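You operate a simulated robot arm through the tools that you are given. There is no shell and no other tool.

You are at the controls of a simulated two-armed robot. One attempt, no reset.

JOB
Give the Table about 6 in the stage mix, take the Host out of it, and return to Hall.
Fine: the hall levels, other channels and controls stay.

The check looks at the end state, three seconds after you hand in, the way a careful person would. Anything else that was tipped, shoved, dropped, spilled or broken makes it a failure.

ROBOT AND FRAMES
Two 7-joint arms with two-finger parallel grippers on one trunk that stands fixed in place. Base frame: the origin is at the foot of the trunk, x ahead of it, y to its left, z up; the work surface is at about z = 880. Lengths are in mm, angles in rad, forces in N, time in s.
The left shoulder is at [71, 156, 1130], the right one opposite. Payload 3.91 kg a hand.
The TCP of each hand is the grasp point between the finger pads, 30 mm short of the fingertips. In the tool frame z runs along the fingers and y along their closing line. The gripper opens to 110 mm. The fingers are 20 mm wide and 10 mm thick; the gripper's body (48 by 112 mm) begins 55 mm behind the TCP.
Orientation is that of the tool frame in the base frame, as a unit quaternion [x, y, z, w]. With the fingers straight down and closing along the base's y, the tool's x points along the base's -x, its y along +y and its z along -z.

CONTROLS
- The arms move only by the tool servo_tool. It takes "left_rows", "right_rows" or both (then of equal length, played together; a hand with none holds still); each is a list of rows, each a list of 7 numbers: the shift along the tool's x, y, z in units of 30 mm (1.0 is 30 mm), then the turn, a rotation vector about the tool's x, y, z in units of 6 degrees (1.0 is 6 degrees), then the opening, from 0 (shut) to 1 (fully open). In form: [[dx, dy, dz, ax, ay, az, gripper], ...]. A call has 1 to 20 rows; each row shifts and turns the commanded pose from where the row before left it, along the tool's axes as they then stand. A call with a number of a shift or a turn outside -1 to 1 is refused whole. Rows are played at 5 a second. More than 50 mm and 0.15 rad between two rows, or a gripper value outside its range, and nothing of the call is played. A pose out of reach is approached as far as the arm can. The call stops where the force on the tool passes 40 N (or 10 N more than at its start, if that is more) or the arm is blocked; 0.2 s more then pass. The fingers move at their own pace (about 108 mm/s each) and stop on an object; they squeeze with about 32 N. The grip force told is the motor's: it shows also when the fingers shut on nothing. Time passes only in rows, and 0.2 s behind the last, so rows that do not move let the fingers close. It gives the time, the measured TCP pose, the force on the tool (base axes), the opening and the grip force at its end, in the units of the frame above (readings bear some noise), with the torque about the TCP (base axes, N m) and any sound that the robot's microphone picked up.
- Cameras (640 x 400 px; columns grow to the right, rows downward): "scene" is now at [140.1, 20.8, 1376]; the picture's right is [0.24, -0.97, 0.00], its down [-0.37, -0.09, -0.93] and it looks along [0.90, 0.22, -0.38] (base axes); focal length 329 px, centre (320, 200). "left" rides on the left gripper at [72, -17, -103] in its tool frame; the picture's right is [0.23, 0.97, 0.00], its down [-0.76, 0.18, -0.62] and it looks along [-0.61, 0.14, 0.78] (tool axes); focal length 222 px, centre (320, 200). "right" rides on the right gripper at [72, 17, -103] in its tool frame; the picture's right is [-0.23, 0.97, 0.00], its down [-0.76, -0.18, -0.62] and it looks along [-0.61, -0.14, 0.78] (tool axes); focal length 222 px, centre (320, 200). There is no depth. A picture from a camera that has moved, and an enlarged one, comes with that camera's place and axes in the base frame and with its lens.
- grab_frame(camera): a new picture of that camera. It takes no simulated time.
- raise_lower(by): slides the trunk up (or, below 0, down) by that many mm; the arms and the scene camera ride with it, the base frame stays. It gives what a move gives, with no picture.
- aim_head(pan, tilt): turns the head with the scene camera to pan (to the left, within 1.501 rad either way) and tilt (down, from -0.506 to 1.204), counted from straight ahead of the robot. It gives what a move gives.
- inspect(camera, box): a new picture of the part [left, top, right, bottom] of that camera's present view, enlarged. It takes no simulated time.
- job_done(): hands the job in; it is judged then, once.

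Places have to be worked out from the pictures, the camera data and where the tool is seen. Open the grippers and draw the arms clear of the work before you hand the job in, unless the task says otherwise.

The tools are called after "Call:" as name(argument=value, ...) on one line, values as JSON. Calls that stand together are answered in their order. servo_tool: Moves the arms, as the interface text tells. Its arguments: {"type":"object","properties":{"left_rows":{"type":"array","items":{"type":"array","items":{"type":"number"}}},"right_rows":{"type":"array","items":{"type":"array","items":{"type":"number"}}}},"required":[]} The other tools are called the same way: raise_lower (by) slides the trunk up or down; aim_head (pan, tilt) turns the head that bears the scene camera; grab_frame (camera) takes a picture; inspect (camera, box) takes an enlarged picture of a part of a camera's view; job_done () hands the job in.

At the start:

```text
clock: 0.0
left_tool_pos: [613.4, 670.4, 1125.1]
left_ee_rot: [0.0, 1.0, 0.0, 0.0]
left_contact_force: [0.4, 1.4, 0.7]
left_torque: [-0.01, 0.0, 0.01]
left_grip_width: 109.9
left_gripper_force: 0.2
right_tool_pos: [738.7, -20.3, 1237.1]
right_ee_rot: [0.0, 1.0, -0.001, 0.0]
right_contact_force: [-0.3, -0.1, 0.2]
right_torque: [-0.02, -0.02, 0.0]
right_grip_width: 110.0
right_gripper_force: 0.0
trunk travel left (down, up): [-575.0, 365.0]
head pan, tilt: [0.241, 0.387]
```

scene: 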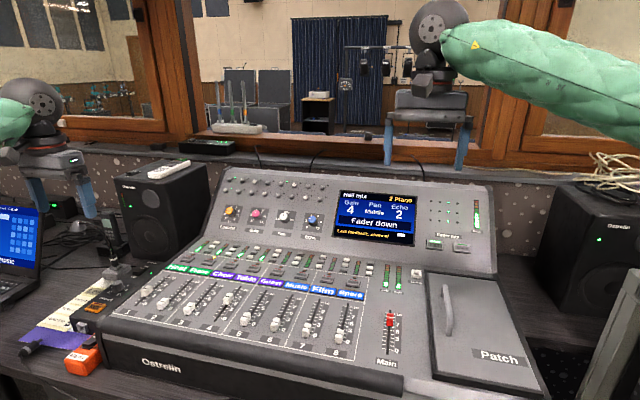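
right: 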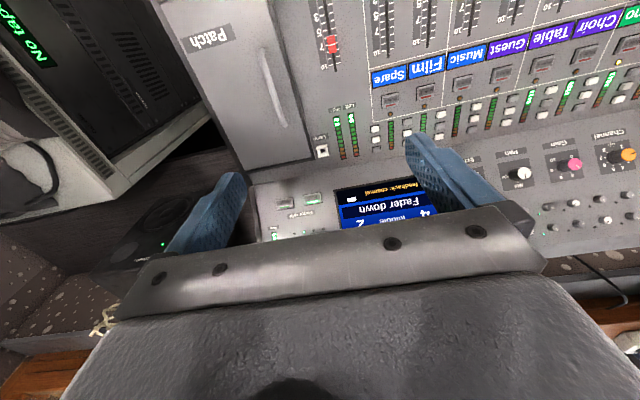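
left: 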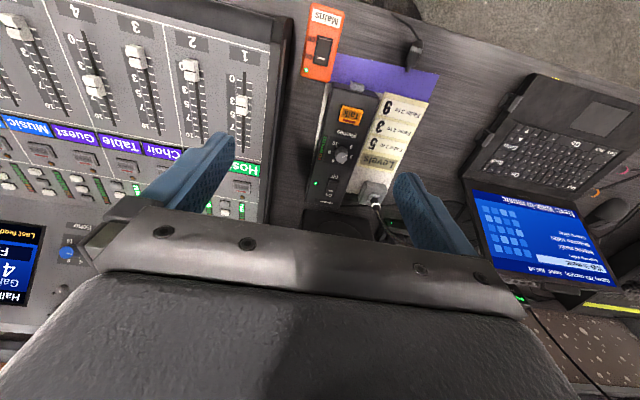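

I start by taking a closer look at the console, its labels, screen and buttons.

Call:
inspect(camera="scene", box=[120, 250, 380, 380])

Call:
inspect(camera="scene", box=[200, 160, 500, 300])

Call:
inspect(camera="scene", box=[0, 200, 200, 380])

Call:
inspect(camera="right", box=[240, 0, 640, 250])

Call:
inspect(camera="left", box=[0, 0, 400, 250])

```text
2.46 times, centred on (250, 315) of scene
camera zoom: at [140.1, 20.8, 1376.0], right [0.24, -0.97, 0.0], down [-0.37, -0.09, -0.93], along [0.9, 0.22, -0.38], focal length 810 px, centre (492, -83)
```

zoom: 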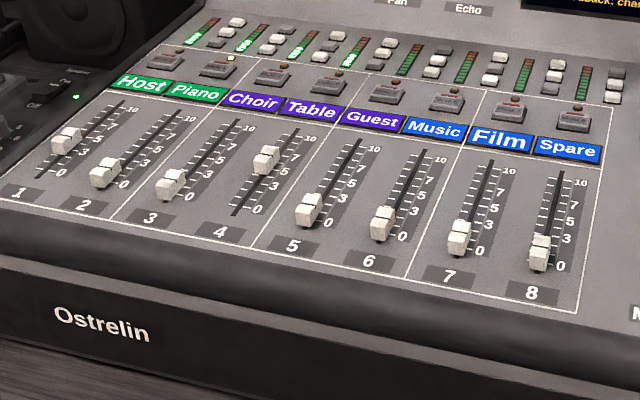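

```text
2.13 times, centred on (350, 230) of scene
camera zoom: at [140.1, 20.8, 1376.0], right [0.24, -0.97, 0.0], down [-0.37, -0.09, -0.93], along [0.9, 0.22, -0.38], focal length 702 px, centre (256, 136)
```

zoom: 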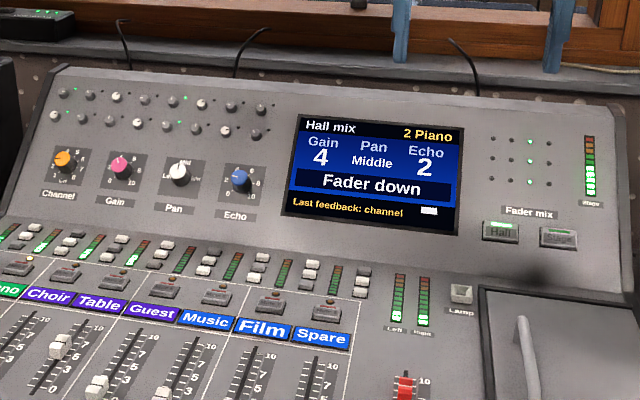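

```text
2.22 times, centred on (100, 290) of scene
camera zoom: at [140.1, 20.8, 1376.0], right [0.24, -0.97, 0.0], down [-0.37, -0.09, -0.93], along [0.9, 0.22, -0.38], focal length 732 px, centre (809, 0)
```

zoom: 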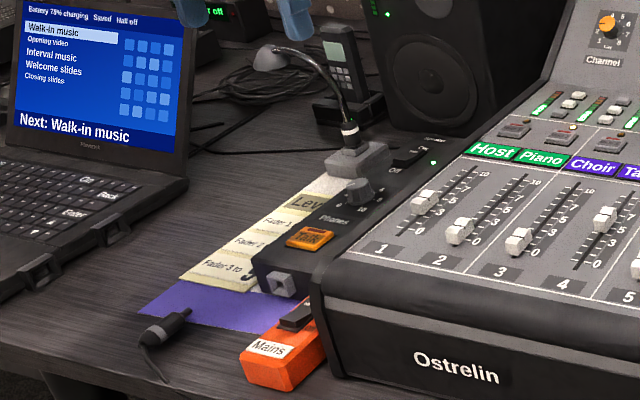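

```text
1.60 times, centred on (440, 125) of right
camera zoom: at [667.5, -2.7, 1340.3], right [0.23, 0.97, 0.0], down [0.76, -0.18, 0.62], along [0.61, -0.14, -0.78], focal length 355 px, centre (128, 320)
```

zoom: 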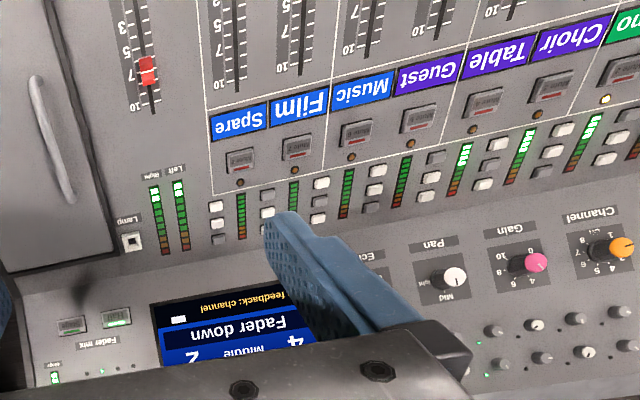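

```text
1.60 times, centred on (200, 125) of left
camera zoom: at [541.3, 653.0, 1226.3], right [-0.23, 0.97, 0.0], down [0.76, 0.18, 0.62], along [0.61, 0.14, -0.78], focal length 355 px, centre (512, 320)
```

zoom: 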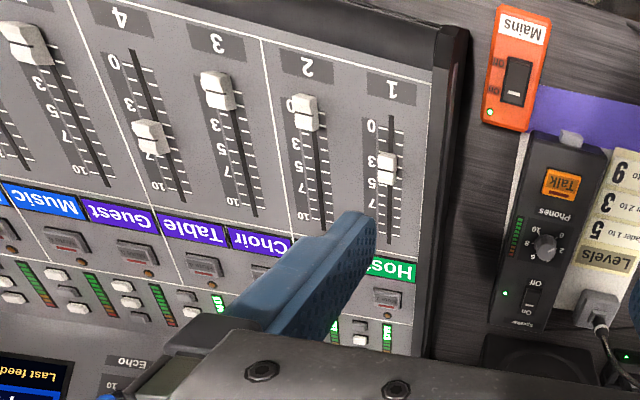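

The console has Hall (lit) and Stage "Fader mix" buttons at the right of the upper panel; I judge the Stage button to be near (985, -165, 920), Host fader 1 near (656, 563, 890). I move the right hand over toward the buttons for a closer view.

Call:
servo_tool(right_rows=[[-0.785, -0.72, 0.87, 0, 0, 0, 1], [-0.785, -0.72, 0.87, 0, 0, 0, 1], [-0.785, -0.72, 0.87, 0, 0, 0, 1], [-0.785, -0.72, 0.87, 0, 0, 0, 1], [-0.785, -0.72, 0.7, 0, 0, 0, 1], [-0.785, -0.72, 0.5, 0, 0, 0, 1]])

Call:
grab_frame(camera="right")

Call:
grab_frame(camera="scene")

```text
clock: 1.4
left_tool_pos: [613.3, 673.7, 1122.9]
left_ee_rot: [-0.001, 1.0, 0.0, -0.001]
left_contact_force: [-0.2, -0.9, -0.1]
left_torque: [0.01, 0.01, -0.01]
left_grip_width: 110.1
left_gripper_force: 0.1
right_tool_pos: [878.3, -147.1, 1095.5]
right_ee_rot: [-0.001, 1.0, 0.0, 0.001]
right_contact_force: [-0.5, 1.1, -0.6]
right_torque: [-0.02, -0.03, 0.02]
right_grip_width: 110.1
right_gripper_force: 0.1
trunk travel left (down, up): [-575.0, 365.0]
head pan, tilt: [0.241, 0.387]
```

```text
taken
camera right: at [807.3, -129.7, 1199.6], right [0.23, 0.97, 0.0], down [0.76, -0.17, 0.62], along [0.61, -0.14, -0.78], focal length 222 px, centre (320, 200)
```

right: 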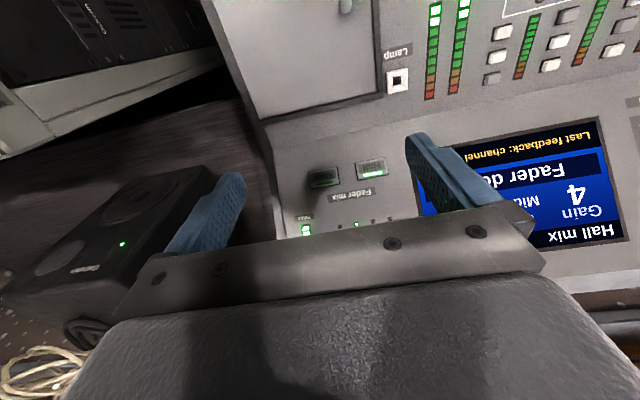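

```text
taken
camera scene: at [140.9, 23.7, 1376.8], right [0.24, -0.97, 0.0], down [-0.37, -0.09, -0.93], along [0.9, 0.22, -0.38], focal length 329 px, centre (320, 200)
```

scene: 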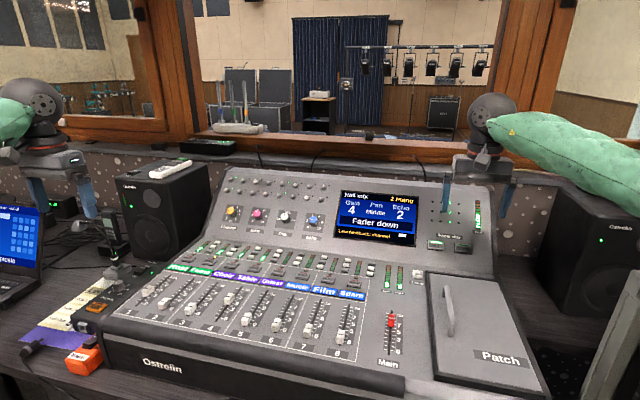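

Triangulating, the Stage button is near (983, -164, 924) and Hall near (982, -97, 924), on a panel sloping about 42°. I shut the right gripper and tilt the tool 42° so that it points straight into the panel.

Call:
servo_tool(right_rows=[[0, 0, 0, 0, -1, 0, 0.5], [0, 0, 0, 0, -1, 0, 0], [0, 0, 0, 0, -1, 0, 0], [0, 0, 0, 0, -1, 0, 0], [0, 0, 0, 0, -1, 0, 0], [0, 0, 0, 0, -1, 0, 0], [0, 0, 0, 0, -1, 0, 0], [0, 0, 0, 0, 0, 0, 0]])

Call:
grab_frame(camera="right")

Call:
grab_frame(camera="scene")

```text
clock: 2.7
left_tool_pos: [618.4, 668.3, 1120.2]
left_ee_rot: [0.009, 1.0, -0.005, 0.001]
left_contact_force: [-1.2, -3.1, -1.3]
left_torque: [0.24, 0.03, 0.04]
left_grip_width: 109.9
left_gripper_force: 0.2
right_tool_pos: [868.9, -144.9, 1109.3]
right_ee_rot: [0.004, 0.964, -0.005, 0.265]
right_contact_force: [-3.9, 0.2, -3.7]
right_torque: [-0.02, -0.47, 0.03]
right_grip_width: 0.0
right_gripper_force: 31.6
trunk travel left (down, up): [-575.0, 365.0]
head pan, tilt: [0.241, 0.387]
stopped in row 6 (left hand): the arm was blocked; the commanded pose is now the measured one
```

```text
taken
camera right: at [754.8, -125.9, 1160.8], right [0.21, 0.97, 0.11], down [0.33, -0.17, 0.93], along [0.92, -0.16, -0.36], focal length 222 px, centre (320, 200)
```

right: 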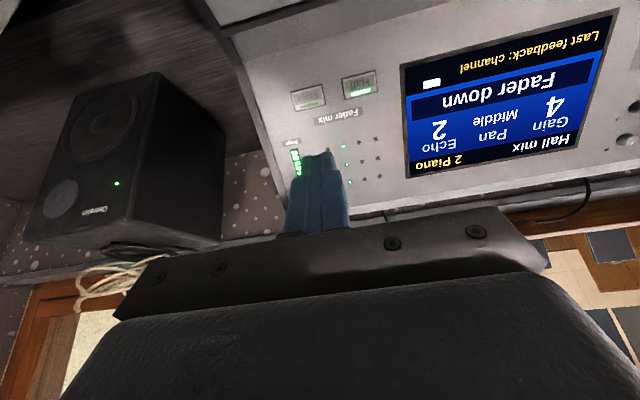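

```text
taken
camera scene: at [190.3, 115.2, 1379.6], right [0.41, -0.91, 0.04], down [-0.34, -0.2, -0.92], along [0.85, 0.36, -0.39], focal length 329 px, centre (320, 200)
```

scene: 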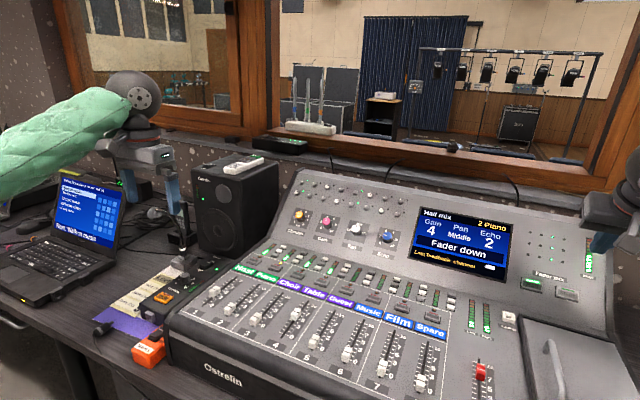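

The tilt stopped about 31° in, and the scene camera shows that the whole upper body turned left and the left arm was reported blocked. I check the left hand's surroundings before going on.

Call:
grab_frame(camera="left")

Call:
inspect(camera="scene", box=[0, 60, 260, 300])

```text
taken
camera left: at [546.0, 654.2, 1222.4], right [-0.21, 0.98, -0.01], down [0.76, 0.17, 0.62], along [0.61, 0.12, -0.78], focal length 222 px, centre (320, 200)
```

left: 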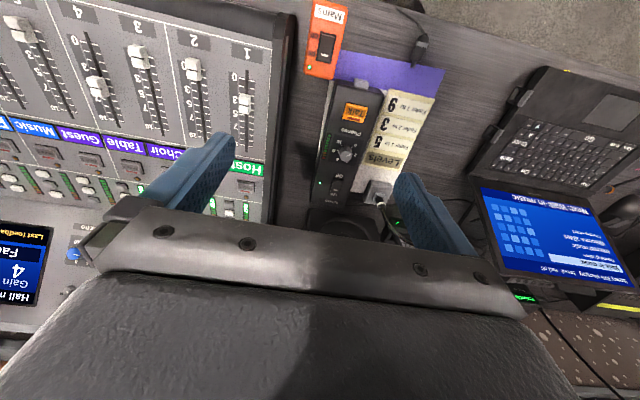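

```text
1.67 times, centred on (130, 180) of scene
camera zoom: at [190.3, 115.2, 1379.6], right [0.41, -0.91, 0.04], down [-0.34, -0.2, -0.92], along [0.85, 0.36, -0.39], focal length 549 px, centre (637, 233)
```

zoom: 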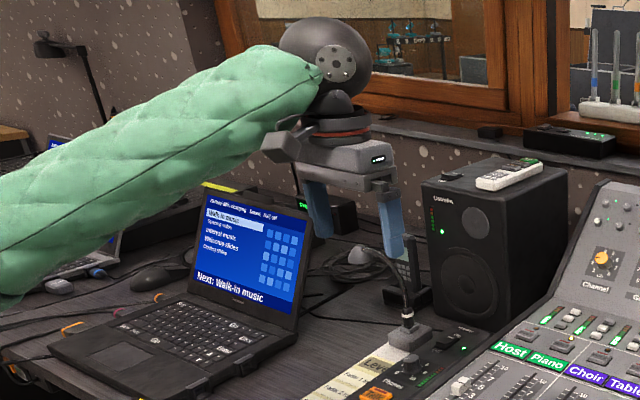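

The left hand touches nothing; the torso simply took part in the reach. A 31° tilt is good enough to press the button, so I advance slowly along the tool axis toward the Stage button, stopping well short.

Call:
servo_tool(right_rows=[[0, -0.1, 0.5, 0, 0, 0, 0], [0, -0.1, 0.5, 0, 0, 0, 0], [0, -0.1, 0.5, 0, 0, 0, 0], [0, -0.1, 0.5, 0, 0, 0, 0], [0, -0.1, 0.5, 0, 0, 0, 0], [0, -0.1, 0.5, 0, 0, 0, 0]])

Call:
grab_frame(camera="right")

Call:
grab_frame(camera="scene")

```text
clock: 3.0
left_tool_pos: [653.0, 508.6, 1150.2]
left_ee_rot: [0.079, 0.996, 0.033, 0.0]
left_contact_force: [-10.3, -11.2, 0.6]
left_torque: [0.9, -0.82, 0.0]
left_grip_width: 110.0
left_gripper_force: 0.2
right_tool_pos: [814.7, -236.8, 1061.6]
right_ee_rot: [-0.01, 0.968, 0.038, 0.249]
right_contact_force: [9.0, 1.5, -24.4]
right_torque: [-0.01, -0.42, 0.0]
right_grip_width: 0.1
right_gripper_force: 32.0
trunk travel left (down, up): [-575.0, 365.0]
head pan, tilt: [0.241, 0.387]
stopped in row 1 (left hand): the arm was blocked; the commanded pose is now the measured one
```

```text
taken
camera right: at [702.3, -227.4, 1117.4], right [0.16, 0.97, 0.18], down [0.37, -0.23, 0.9], along [0.91, -0.08, -0.4], focal length 222 px, centre (320, 200)
```

right: 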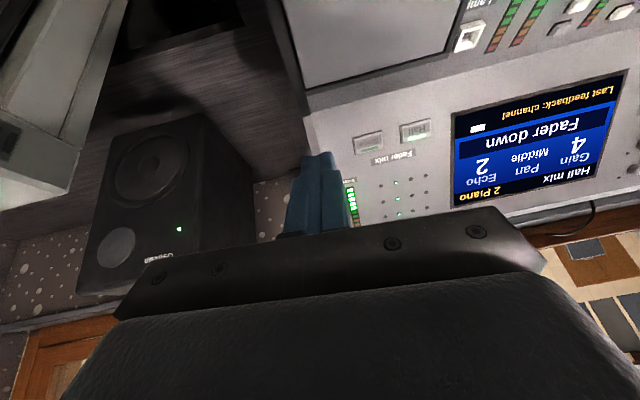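

```text
taken
camera scene: at [253.4, 131.7, 1377.9], right [0.59, -0.8, 0.01], down [-0.29, -0.23, -0.93], along [0.75, 0.55, -0.37], focal length 329 px, centre (320, 200)
```

scene: 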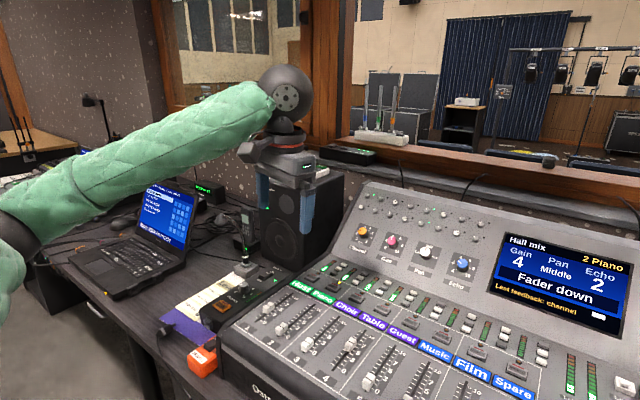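

Both hands and the head have shifted much more than commanded – the body seems to be in motion by itself. I hold everything still for one row to see whether it is drifting.

Call:
servo_tool(right_rows=[[0, 0, 0, 0, 0, 0, 0]], left_rows=[[0, 0, 0, 0, 0, 0, 1]])

Call:
grab_frame(camera="scene")

Call:
grab_frame(camera="right")

Call:
grab_frame(camera="left")

```text
clock: 3.3
left_tool_pos: [672.8, 247.3, 1145.7]
left_ee_rot: [0.264, 0.964, -0.034, 0.008]
left_contact_force: [1.1, 6.5, 1.4]
left_torque: [-0.49, 0.09, -0.09]
left_grip_width: 109.9
left_gripper_force: 0.1
right_tool_pos: [758.2, -341.1, 1268.0]
right_ee_rot: [-0.175, 0.957, -0.079, 0.219]
right_contact_force: [-7.3, 0.0, -1.5]
right_torque: [0.01, -0.44, -0.01]
right_grip_width: 0.1
right_gripper_force: 31.6
trunk travel left (down, up): [-575.0, 365.0]
head pan, tilt: [0.241, 0.387]
stopped in row 1 (left hand): the arm was blocked; the commanded pose is now the measured one
```

```text
taken
camera scene: at [347.3, 198.2, 1399.0], right [0.68, -0.72, 0.12], down [-0.3, -0.43, -0.85], along [0.67, 0.54, -0.51], focal length 329 px, centre (320, 200)
```

scene: 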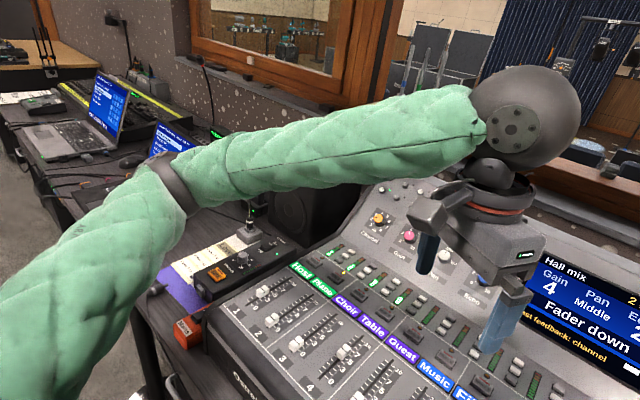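

```text
taken
camera right: at [646.8, -344.8, 1328.7], right [-0.1, 0.99, -0.13], down [0.42, 0.16, 0.89], along [0.9, 0.03, -0.43], focal length 222 px, centre (320, 200)
```

right: 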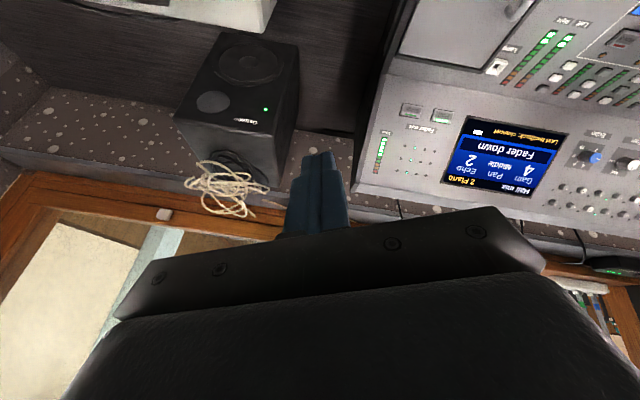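

```text
taken
camera left: at [601.2, 276.2, 1246.3], right [0.3, 0.95, -0.07], down [0.75, -0.19, 0.64], along [0.59, -0.24, -0.77], focal length 222 px, centre (320, 200)
```

left: 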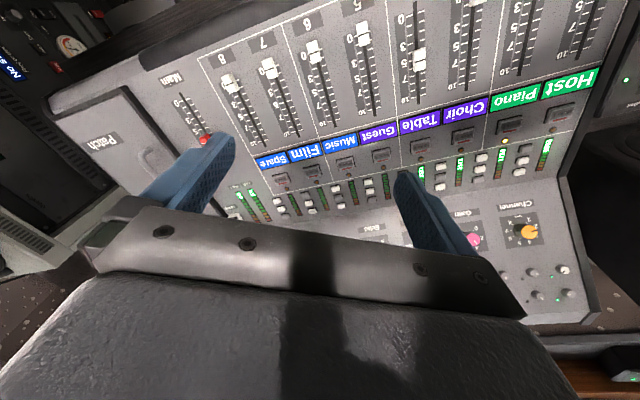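

The body is clearly moving on its own: the head has travelled to (347, 198, 1399) and the left hand has swung over the console at z≈1146, still clear of it. I raise the trunk now, so the arms hold their joints and gain clearance from the console.

Call:
raise_lower(by=100)

Call:
grab_frame(camera="scene")

Call:
grab_frame(camera="left")

Call:
grab_frame(camera="right")

```text
clock: 3.6
left_tool_pos: [642.1, 158.2, 1121.3]
left_ee_rot: [0.615, 0.783, -0.036, -0.083]
left_contact_force: [1.8, -3.3, -2.4]
left_torque: [0.24, 0.22, -0.12]
left_grip_width: 109.7
left_gripper_force: 0.1
right_tool_pos: [768.2, -446.6, 1276.9]
right_ee_rot: [0.204, 0.978, 0.04, 0.029]
right_contact_force: [1.0, 3.5, -3.9]
right_torque: [-0.23, 0.13, 0.05]
right_grip_width: 0.0
right_gripper_force: 32.0
trunk travel left (down, up): [-597.0, 343.0]
head pan, tilt: [0.241, 0.387]
stopped: the arm was blocked; the commanded pose is now the measured one
```

```text
taken
camera scene: at [595.3, 180.1, 1371.4], right [0.69, -0.73, -0.01], down [-0.46, -0.42, -0.78], along [0.56, 0.54, -0.63], focal length 329 px, centre (320, 200)
```

scene: 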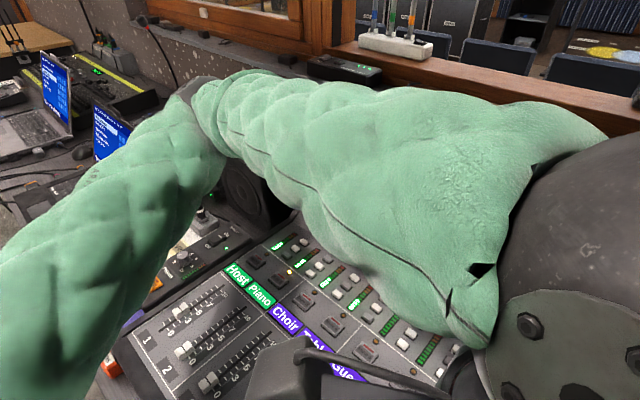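

```text
taken
camera left: at [627.1, 218.6, 1229.7], right [0.88, 0.45, -0.14], down [0.45, -0.72, 0.52], along [0.14, -0.52, -0.84], focal length 222 px, centre (320, 200)
```

left: 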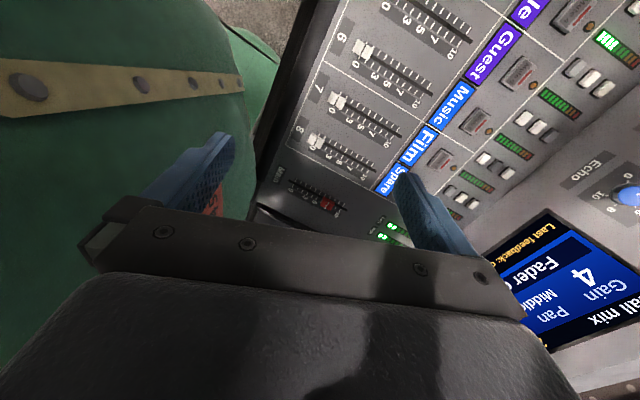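

```text
taken
camera right: at [703.3, -408.7, 1379.0], right [0.6, 0.8, 0.1], down [0.58, -0.51, 0.63], along [0.56, -0.32, -0.77], focal length 222 px, centre (320, 200)
```

right: 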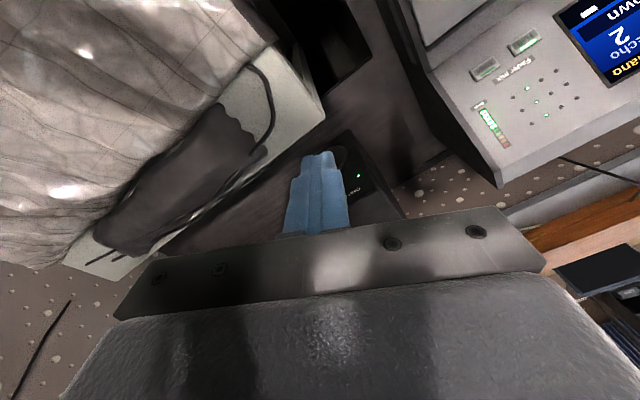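

The trunk itself has turned and leaned (by my reckoning its axis is tipped about 16° and the base shifted some 200 mm), although it was said to be fixed. I lift both hands slightly, for only one short row, to keep them clear of the console and see whether the motion settles.

Call:
servo_tool(left_rows=[[0, 0, -0.5, 0, 0, 0, 1]], right_rows=[[0, 0, -0.3, 0, 0, 0, 0]])

Call:
grab_frame(camera="scene")

Call:
grab_frame(camera="left")

Call:
grab_frame(camera="right")

```text
clock: 4.0
left_tool_pos: [587.0, 170.1, 1180.9]
left_ee_rot: [0.699, 0.67, 0.107, -0.226]
left_contact_force: [815.6, 463.4, -203.3]
left_torque: [-17.46, 40.19, 21.63]
left_grip_width: 92.8
left_gripper_force: 0.1
right_tool_pos: [708.4, -348.1, 1459.2]
right_ee_rot: [0.104, 0.964, 0.205, -0.133]
right_contact_force: [-5.8, 2.8, 2.4]
right_torque: [-0.29, -0.47, -0.19]
right_grip_width: 0.0
right_gripper_force: 32.6
trunk travel left (down, up): [-597.0, 343.0]
head pan, tilt: [0.241, 0.387]
stopped in row 1 (left hand): the arm was blocked; the commanded pose is now the measured one
```

```text
taken
camera scene: at [570.1, 118.3, 1358.6], right [0.38, -0.92, 0.06], down [-0.51, -0.26, -0.82], along [0.77, 0.28, -0.57], focal length 329 px, centre (320, 200)
```

scene: 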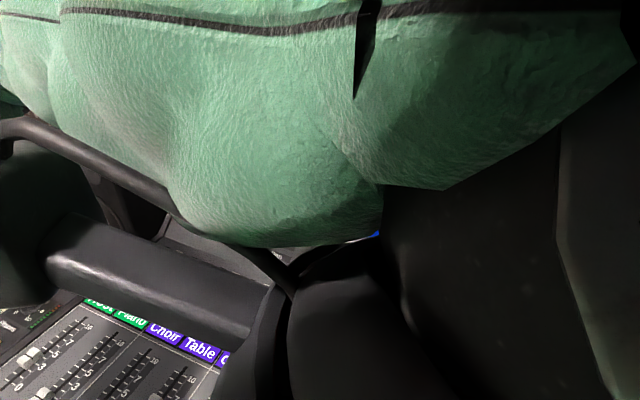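

```text
taken
camera left: at [591.9, 186.7, 1305.4], right [0.98, 0.2, -0.07], down [0.21, -0.96, 0.17], along [-0.03, -0.18, -0.98], focal length 222 px, centre (320, 200)
```

left: 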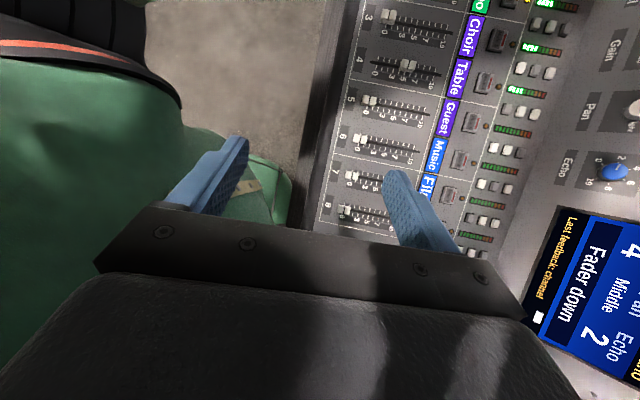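

```text
taken
camera right: at [666.7, -365.9, 1577.1], right [0.46, 0.84, 0.29], down [0.81, -0.54, 0.26], along [0.37, 0.12, -0.92], focal length 222 px, centre (320, 200)
```

right: 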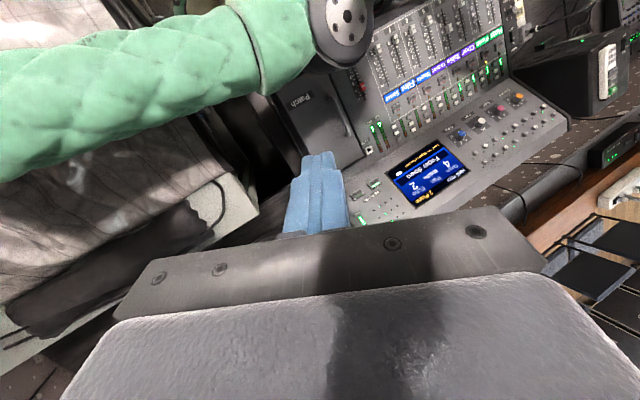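

The left hand is now pressed against the robot's own trunk (force over 800 N), while the trunk itself seems to be swinging back (yaw reduced from 0.5 to 0.13 rad). I let time pass with only a tiny head move so the arms are not driven, and read the result.

Call:
aim_head(pan=0.2, tilt=0.45)

Call:
grab_frame(camera="scene")

Call:
grab_frame(camera="left")

Call:
grab_frame(camera="right")

```text
clock: 4.6
left_tool_pos: [550.5, 74.2, 1186.8]
left_ee_rot: [0.744, 0.627, 0.095, -0.211]
left_contact_force: [933.5, 459.3, -199.2]
left_torque: [-20.12, 48.01, 16.92]
left_grip_width: 92.6
left_gripper_force: 0.0
right_tool_pos: [599.0, -418.1, 1424.0]
right_ee_rot: [0.113, 0.974, 0.17, -0.094]
right_contact_force: [-0.2, 1.4, -1.6]
right_torque: [-0.06, -0.03, 0.01]
right_grip_width: 0.0
right_gripper_force: 32.3
trunk travel left (down, up): [-597.0, 343.0]
head pan, tilt: [0.201, 0.45]
```

```text
taken
camera scene: at [527.7, 31.8, 1371.8], right [0.37, -0.93, 0.02], down [-0.46, -0.2, -0.86], along [0.81, 0.31, -0.5], focal length 329 px, centre (320, 200)
```

scene: 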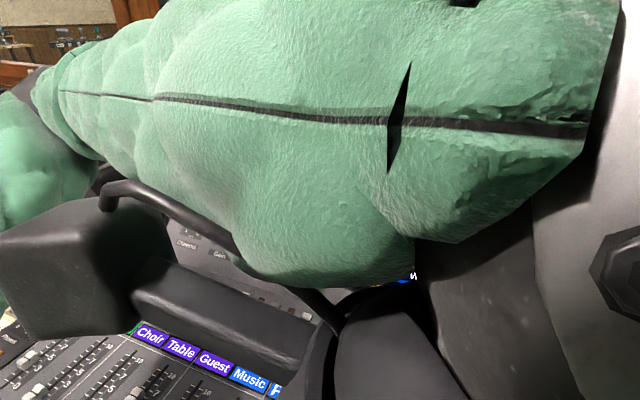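

```text
taken
camera left: at [561.3, 95.8, 1310.1], right [0.99, 0.08, -0.1], down [0.1, -0.97, 0.21], along [-0.08, -0.22, -0.97], focal length 222 px, centre (320, 200)
```

left: 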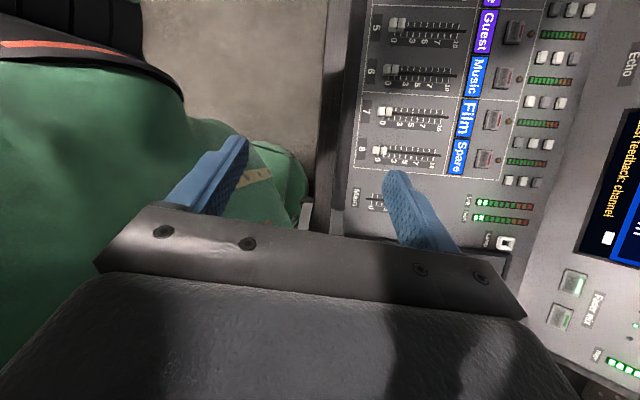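

```text
taken
camera right: at [549.1, -424.5, 1541.5], right [0.46, 0.85, 0.25], down [0.77, -0.53, 0.35], along [0.43, 0.03, -0.9], focal length 222 px, centre (320, 200)
```

right: 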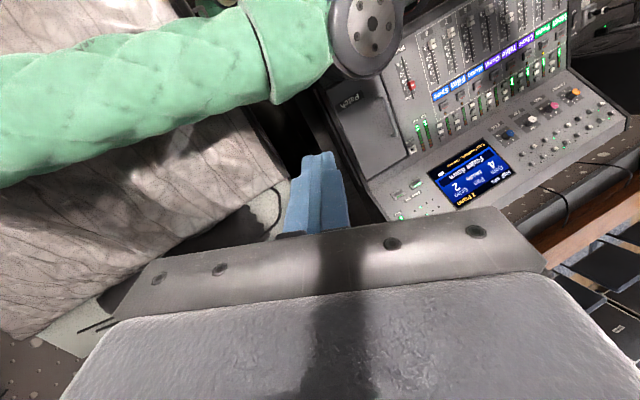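

The motion has slowed: the trunk is nearly upright again but stands about 300 mm further forward, and the left hand is jammed against the trunk front (force pointing +x, +y on the hand). I ease the left hand away from the trunk along +x/+y, slowly.

Call:
servo_tool(left_rows=[[0.6, 0.72, -0.11, 0, 0, 0, 0.8], [0.6, 0.72, -0.11, 0, 0, 0, 0.8], [0.6, 0.72, -0.11, 0, 0, 0, 0.8]])

Call:
grab_frame(camera="scene")

Call:
grab_frame(camera="left")

Call:
grab_frame(camera="right")

```text
clock: 5.0
left_tool_pos: [540.5, 37.7, 1225.6]
left_ee_rot: [0.824, 0.482, 0.053, -0.292]
left_contact_force: [259.6, 214.1, 168.0]
left_torque: [-4.3, 8.85, -4.9]
left_grip_width: 29.6
left_gripper_force: 0.0
left hand out of reach, approached as far as the arm can: row 1
right_tool_pos: [200.2, -295.2, 1463.1]
right_ee_rot: [0.312, 0.929, 0.199, 0.002]
right_contact_force: [10.3, -9.1, 9.8]
right_torque: [0.47, 1.02, 0.37]
right_grip_width: 0.0
right_gripper_force: 31.7
trunk travel left (down, up): [-597.0, 343.0]
head pan, tilt: [0.201, 0.45]
stopped in row 1 (left hand): the arm was blocked; the commanded pose is now the measured one
```

```text
taken
camera scene: at [551.5, -27.9, 1392.4], right [-0.28, -0.95, 0.16], down [-0.29, -0.08, -0.95], along [0.92, -0.31, -0.25], focal length 329 px, centre (320, 200)
```

scene: 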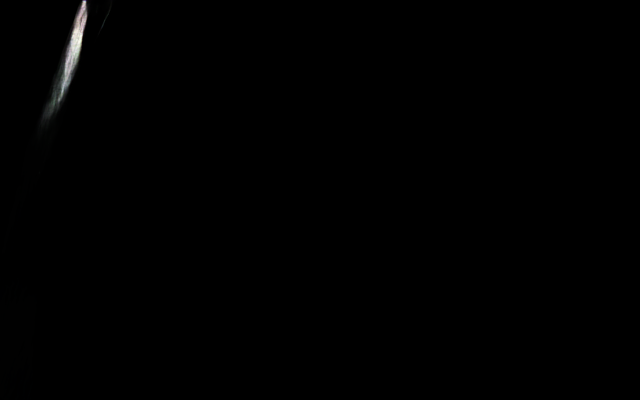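

```text
taken
camera left: at [584.3, 44.0, 1342.6], right [0.92, -0.18, -0.34], down [-0.14, -0.98, 0.16], along [-0.36, -0.1, -0.93], focal length 222 px, centre (320, 200)
```

left: 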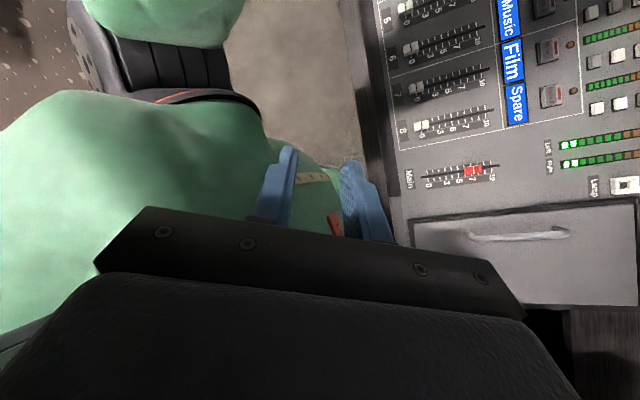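

```text
taken
camera right: at [139.9, -278.7, 1573.3], right [0.75, 0.58, 0.33], down [0.43, -0.8, 0.42], along [0.5, -0.17, -0.85], focal length 222 px, centre (320, 200)
```

right: 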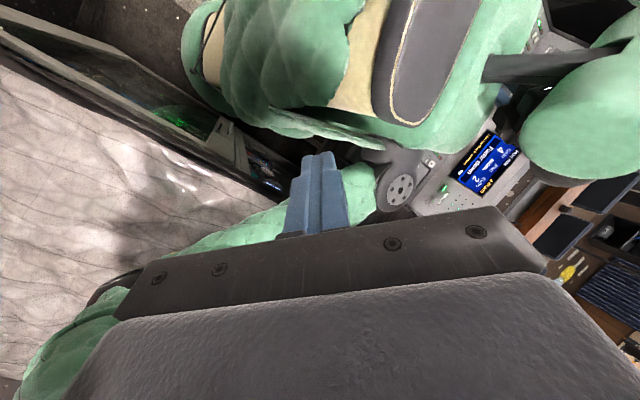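

The readings show the upper body swinging again (right hand thrown back to x≈200, left gripper squeezed by contact with the trunk). Passing time with a head move calmed it before, so I do that again and look from all cameras.

Call:
aim_head(pan=0.0, tilt=0.6)

Call:
grab_frame(camera="scene")

Call:
grab_frame(camera="left")

Call:
grab_frame(camera="right")

```text
clock: 5.7
left_tool_pos: [217.8, 10.9, 1261.9]
left_ee_rot: [0.866, 0.423, 0.196, -0.183]
left_contact_force: [588.3, -4.2, 297.8]
left_torque: [9.5, 65.36, -8.36]
left_grip_width: 0.0
left_gripper_force: 0.0
right_tool_pos: [-210.5, -373.6, 1373.0]
right_ee_rot: [0.059, 0.941, 0.245, 0.228]
right_contact_force: [-108.8, -7.2, -45.4]
right_torque: [2.15, -9.06, -3.35]
right_grip_width: 0.0
right_gripper_force: 31.6
trunk travel left (down, up): [-597.0, 343.0]
head pan, tilt: [0.0, 0.6]
```

```text
taken
camera scene: at [177.4, -31.7, 1431.6], right [-0.62, -0.79, 0.03], down [-0.12, 0.05, -0.99], along [0.78, -0.61, -0.13], focal length 329 px, centre (320, 200)
```

scene: 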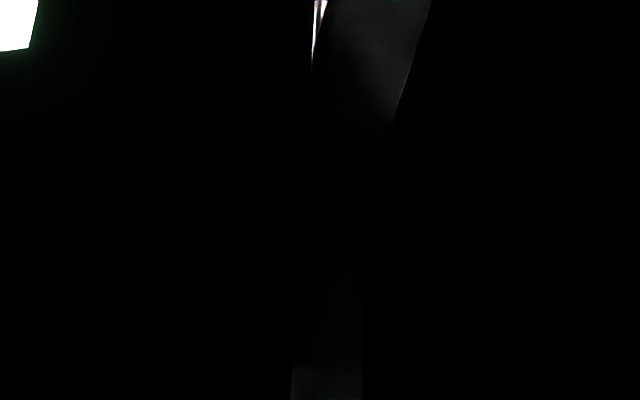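

```text
taken
camera left: at [225.0, 17.7, 1387.1], right [0.91, -0.41, -0.03], down [-0.4, -0.91, 0.13], along [-0.08, -0.11, -0.99], focal length 222 px, centre (320, 200)
```

left: 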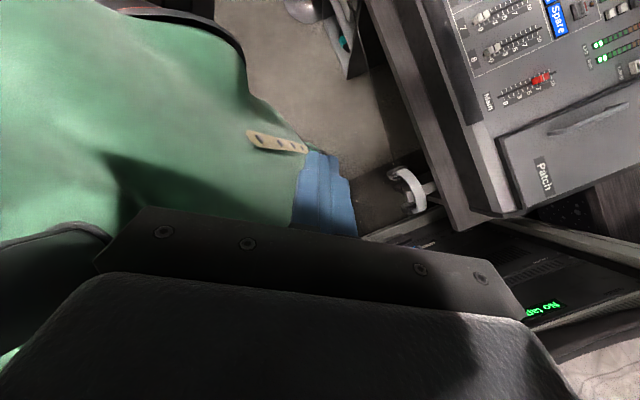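

```text
taken
camera right: at [-321.3, -388.0, 1433.1], right [0.2, 0.8, 0.56], down [0.39, -0.59, 0.7], along [0.9, 0.08, -0.43], focal length 222 px, centre (320, 200)
```

right: 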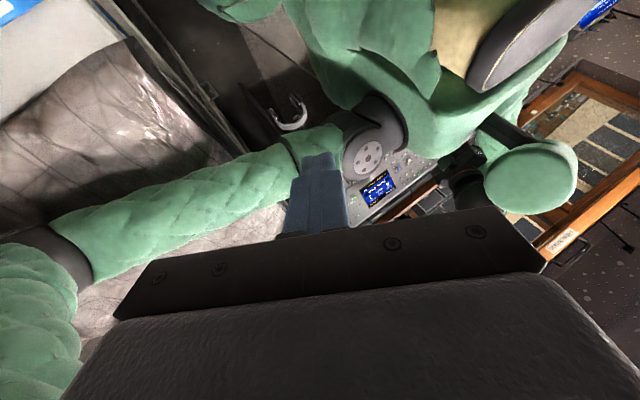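

The trunk is now swinging backward and leaning, with the left gripper still jammed on it; the console itself still looks undisturbed. I let more time pass with another head move, aiming ahead so that I can see where things come to rest.

Call:
aim_head(pan=0.1, tilt=0.5)

Call:
grab_frame(camera="scene")

Call:
grab_frame(camera="left")

Call:
grab_frame(camera="right")

```text
clock: 6.3
left_tool_pos: [283.1, -31.7, 1234.9]
left_ee_rot: [0.851, 0.453, 0.207, -0.168]
left_contact_force: [0.8, -2.5, -0.9]
left_torque: [0.21, 0.09, 0.06]
left_grip_width: 88.0
left_gripper_force: 0.1
right_tool_pos: [75.7, -477.4, 1393.4]
right_ee_rot: [0.284, 0.933, 0.22, 0.023]
right_contact_force: [0.2, -0.1, -1.9]
right_torque: [0.05, 0.04, 0.04]
right_grip_width: 0.1
right_gripper_force: 32.4
trunk travel left (down, up): [-597.0, 343.0]
head pan, tilt: [0.099, 0.499]
```

```text
taken
camera scene: at [79.7, -131.8, 1385.1], right [0.01, -1.0, -0.03], down [-0.49, 0.02, -0.87], along [0.87, 0.02, -0.49], focal length 329 px, centre (320, 200)
```

scene: 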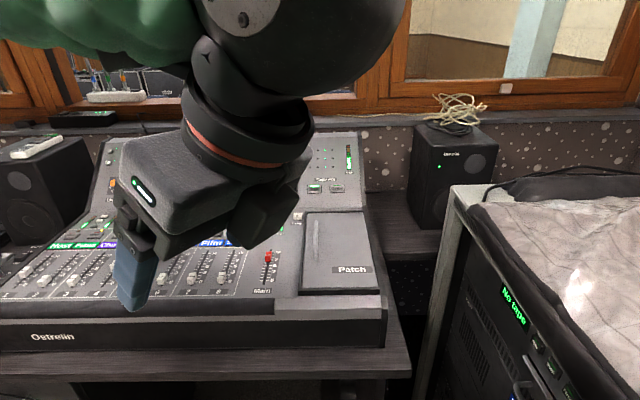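

```text
taken
camera left: at [284.8, -21.4, 1360.6], right [0.93, -0.36, 0.02], down [-0.36, -0.92, 0.13], along [-0.03, -0.13, -0.99], focal length 222 px, centre (320, 200)
```

left: 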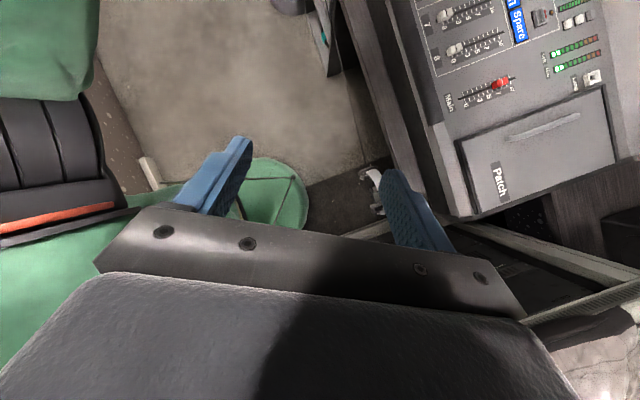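

```text
taken
camera right: at [7.7, -467.1, 1500.0], right [0.7, 0.6, 0.39], down [0.44, -0.79, 0.42], along [0.57, -0.12, -0.81], focal length 222 px, centre (320, 200)
```

right: 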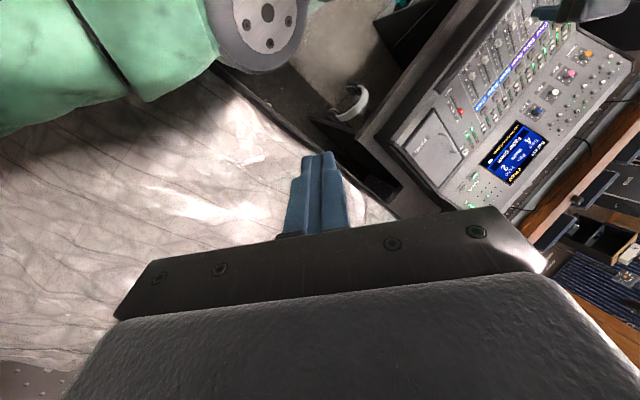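

Now all contact forces are near zero, the trunk is upright again, and the console looks unharmed. I pass a little more time with a tiny head move to check whether the body is truly at rest.

Call:
aim_head(pan=0.11, tilt=0.5)

Call:
grab_frame(camera="scene")

```text
clock: 7.0
left_tool_pos: [232.8, 69.7, 1250.3]
left_ee_rot: [0.837, 0.468, 0.252, -0.132]
left_contact_force: [534.2, 377.0, 194.9]
left_torque: [-15.76, 32.84, -20.94]
left_grip_width: 88.0
left_gripper_force: 0.1
right_tool_pos: [14.9, -397.1, 1421.4]
right_ee_rot: [0.291, 0.928, 0.221, 0.07]
right_contact_force: [-1.3, 0.8, 1.6]
right_torque: [-0.08, -0.05, -0.1]
right_grip_width: 0.0
right_gripper_force: 32.4
trunk travel left (down, up): [-597.0, 343.0]
head pan, tilt: [0.11, 0.499]
```

```text
taken
camera scene: at [134.2, 6.4, 1392.1], right [-0.53, -0.85, 0.02], down [-0.4, 0.23, -0.89], along [0.75, -0.48, -0.46], focal length 329 px, centre (320, 200)
```

scene: 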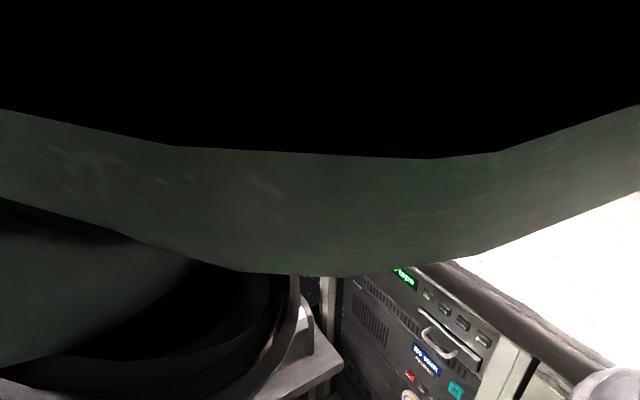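

The trunk has yawed again to about -0.67 rad and the left hand is pressing on it with 500+ N, so it is not settled. I move the left hand out, away from the trunk, in the direction of the contact force.

Call:
servo_tool(left_rows=[[1.0, 0.67, 0.66, 0, 0, 0, 0.5], [1.0, 0.67, 0.66, 0, 0, 0, 0.5], [1.0, 0.67, 0.66, 0, 0, 0, 0.5]])

Call:
grab_frame(camera="scene")

Call:
grab_frame(camera="left")

Call:
grab_frame(camera="right")

```text
clock: 7.3
left_tool_pos: [215.4, -58.5, 1246.5]
left_ee_rot: [0.856, 0.441, 0.228, -0.145]
left_contact_force: [-2.1, -0.6, -0.3]
left_torque: [0.08, -0.12, -0.05]
left_grip_width: 55.3
left_gripper_force: 0.2
right_tool_pos: [-41.9, -496.6, 1388.7]
right_ee_rot: [0.335, 0.899, 0.27, 0.085]
right_contact_force: [-2.1, 1.5, 0.8]
right_torque: [-0.1, -0.15, -0.07]
right_grip_width: 0.0
right_gripper_force: 32.3
trunk travel left (down, up): [-597.0, 343.0]
head pan, tilt: [0.11, 0.499]
stopped in row 1 (right hand): the arm was blocked; the commanded pose is now the measured one
```

```text
taken
camera scene: at [133.3, -68.1, 1400.4], right [-0.11, -0.99, -0.04], down [-0.38, 0.07, -0.92], along [0.92, -0.08, -0.38], focal length 329 px, centre (320, 200)
```

scene: 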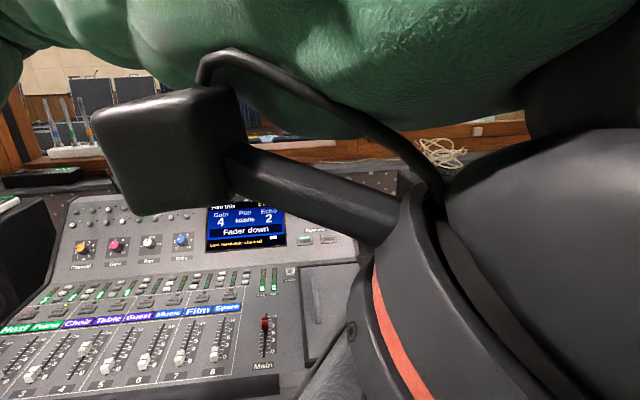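

```text
taken
camera left: at [212.1, -45.4, 1371.0], right [0.91, -0.4, 0.07], down [-0.41, -0.91, 0.13], along [0.02, -0.15, -0.99], focal length 222 px, centre (320, 200)
```

left: 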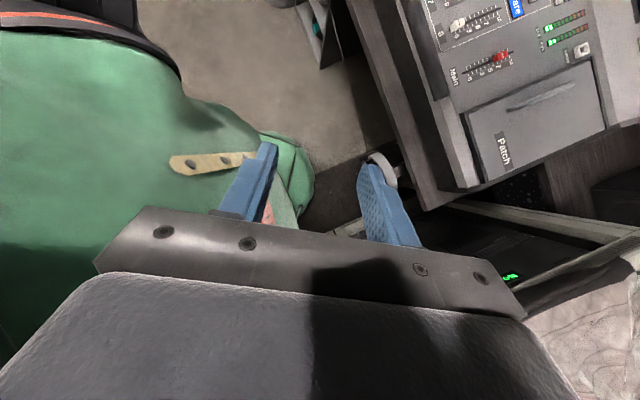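

```text
taken
camera right: at [-121.5, -483.3, 1487.4], right [0.71, 0.47, 0.52], down [0.27, -0.87, 0.41], along [0.65, -0.15, -0.75], focal length 222 px, centre (320, 200)
```

right: 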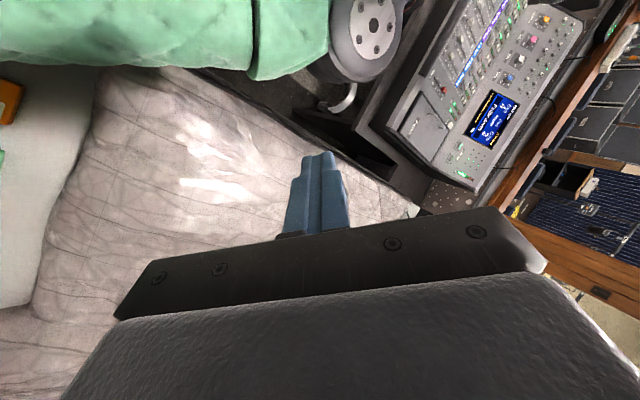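

Left hand is free of contact now (forces near zero). I hold both hands with zero rows to see if the body can settle with nothing touching.

Call:
servo_tool(left_rows=[[0, 0, 0, 0, 0, 0, 0.5], [0, 0, 0, 0, 0, 0, 0.5], [0, 0, 0, 0, 0, 0, 0.5]], right_rows=[[0, 0, 0, 0, 0, 0, 0], [0, 0, 0, 0, 0, 0, 0], [0, 0, 0, 0, 0, 0, 0]])

Call:
grab_frame(camera="scene")

```text
clock: 7.9
left_tool_pos: [227.7, -0.9, 1239.5]
left_ee_rot: [0.856, 0.441, 0.234, -0.136]
left_contact_force: [195.5, 122.1, 74.4]
left_torque: [-5.88, 13.71, -7.04]
left_grip_width: 54.8
left_gripper_force: 0.0
right_tool_pos: [-20.4, -456.9, 1396.5]
right_ee_rot: [0.326, 0.906, 0.258, 0.08]
right_contact_force: [-1.0, -3.0, -1.3]
right_torque: [0.15, -0.12, -0.03]
right_grip_width: 0.1
right_gripper_force: 31.5
trunk travel left (down, up): [-597.0, 343.0]
head pan, tilt: [0.11, 0.499]
stopped in row 2 (left hand): the force on the tool passed its limit at 114 N (the readings are from after the stop); the commanded pose is now the measured one
```

```text
taken
camera scene: at [144.1, -25.3, 1396.6], right [-0.15, -0.99, -0.01], down [-0.38, 0.07, -0.92], along [0.91, -0.14, -0.39], focal length 329 px, centre (320, 200)
```

scene: 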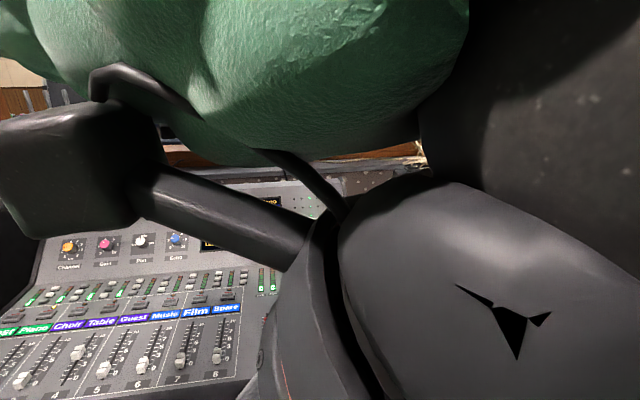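

Things are damping out: the head is back near its original place and the motion is small. I continue to draw the left hand forward and left, away from the trunk, with gentle steps.

Call:
servo_tool(left_rows=[[0.6, 0.4, 0.35, 0, 0, 0, 0.5], [0.6, 0.4, 0.35, 0, 0, 0, 0.5], [0.6, 0.4, 0.35, 0, 0, 0, 0.5], [0.6, 0.4, 0.35, 0, 0, 0, 0.5], [0, 0, 0, 0, 0, 0, 0.5]])

Call:
grab_frame(camera="scene")

```text
clock: 9.1
left_tool_pos: [311.6, 51.3, 1238.6]
left_ee_rot: [0.853, 0.45, 0.229, -0.13]
left_contact_force: [0.8, 0.0, -0.8]
left_torque: [0.01, -0.01, -0.04]
left_grip_width: 55.1
left_gripper_force: 0.0
right_tool_pos: [-17.8, -448.9, 1400.3]
right_ee_rot: [0.318, 0.912, 0.249, 0.073]
right_contact_force: [-0.4, 0.5, -0.7]
right_torque: [0.01, -0.01, 0.01]
right_grip_width: 0.3
right_gripper_force: 32.5
trunk travel left (down, up): [-597.0, 343.0]
head pan, tilt: [0.11, 0.499]
```

```text
taken
camera scene: at [138.9, 6.5, 1387.6], right [0.11, -0.99, 0.0], down [-0.48, -0.05, -0.88], along [0.87, 0.1, -0.48], focal length 329 px, centre (320, 200)
```

scene: 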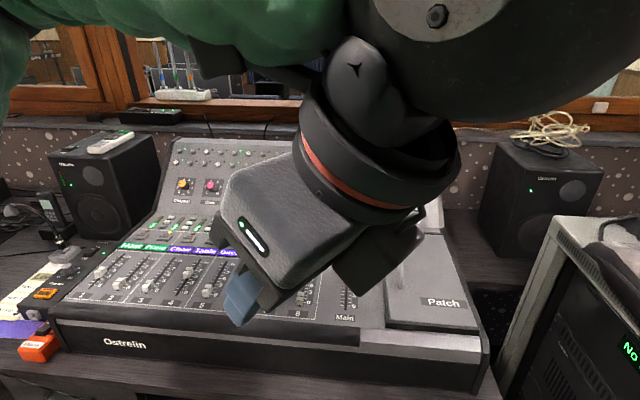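

The body has settled: the trunk is back square at its place, and all forces are near zero. I check the state of the console and surroundings from the three cameras before doing anything else.

Call:
inspect(camera="scene", box=[0, 130, 320, 380])

Call:
grab_frame(camera="left")

Call:
grab_frame(camera="right")

```text
1.60 times, centred on (160, 255) of scene
camera zoom: at [138.9, 6.5, 1387.6], right [0.11, -0.99, 0.0], down [-0.48, -0.05, -0.88], along [0.87, 0.1, -0.48], focal length 527 px, centre (576, 112)
```

zoom: 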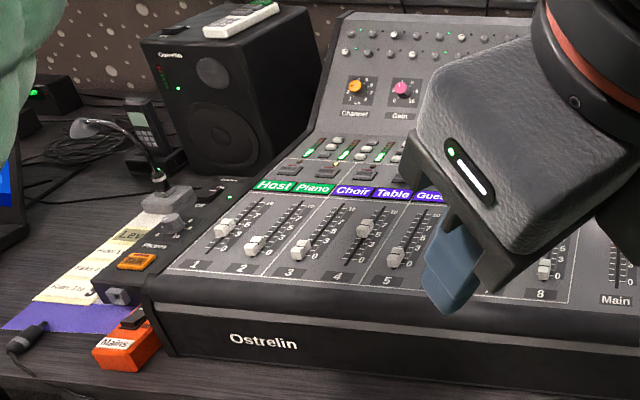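

```text
taken
camera left: at [304.0, 67.2, 1364.3], right [0.92, -0.39, 0.1], down [-0.4, -0.91, 0.15], along [0.03, -0.18, -0.98], focal length 222 px, centre (320, 200)
```

left: 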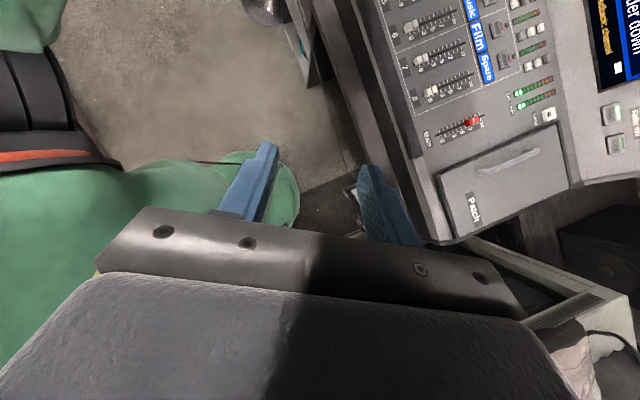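

```text
taken
camera right: at [-94.9, -433.6, 1500.1], right [0.71, 0.52, 0.48], down [0.32, -0.84, 0.43], along [0.63, -0.15, -0.76], focal length 222 px, centre (320, 200)
```

right: 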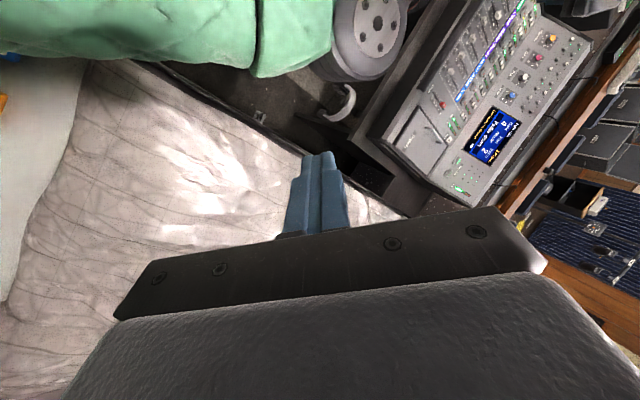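

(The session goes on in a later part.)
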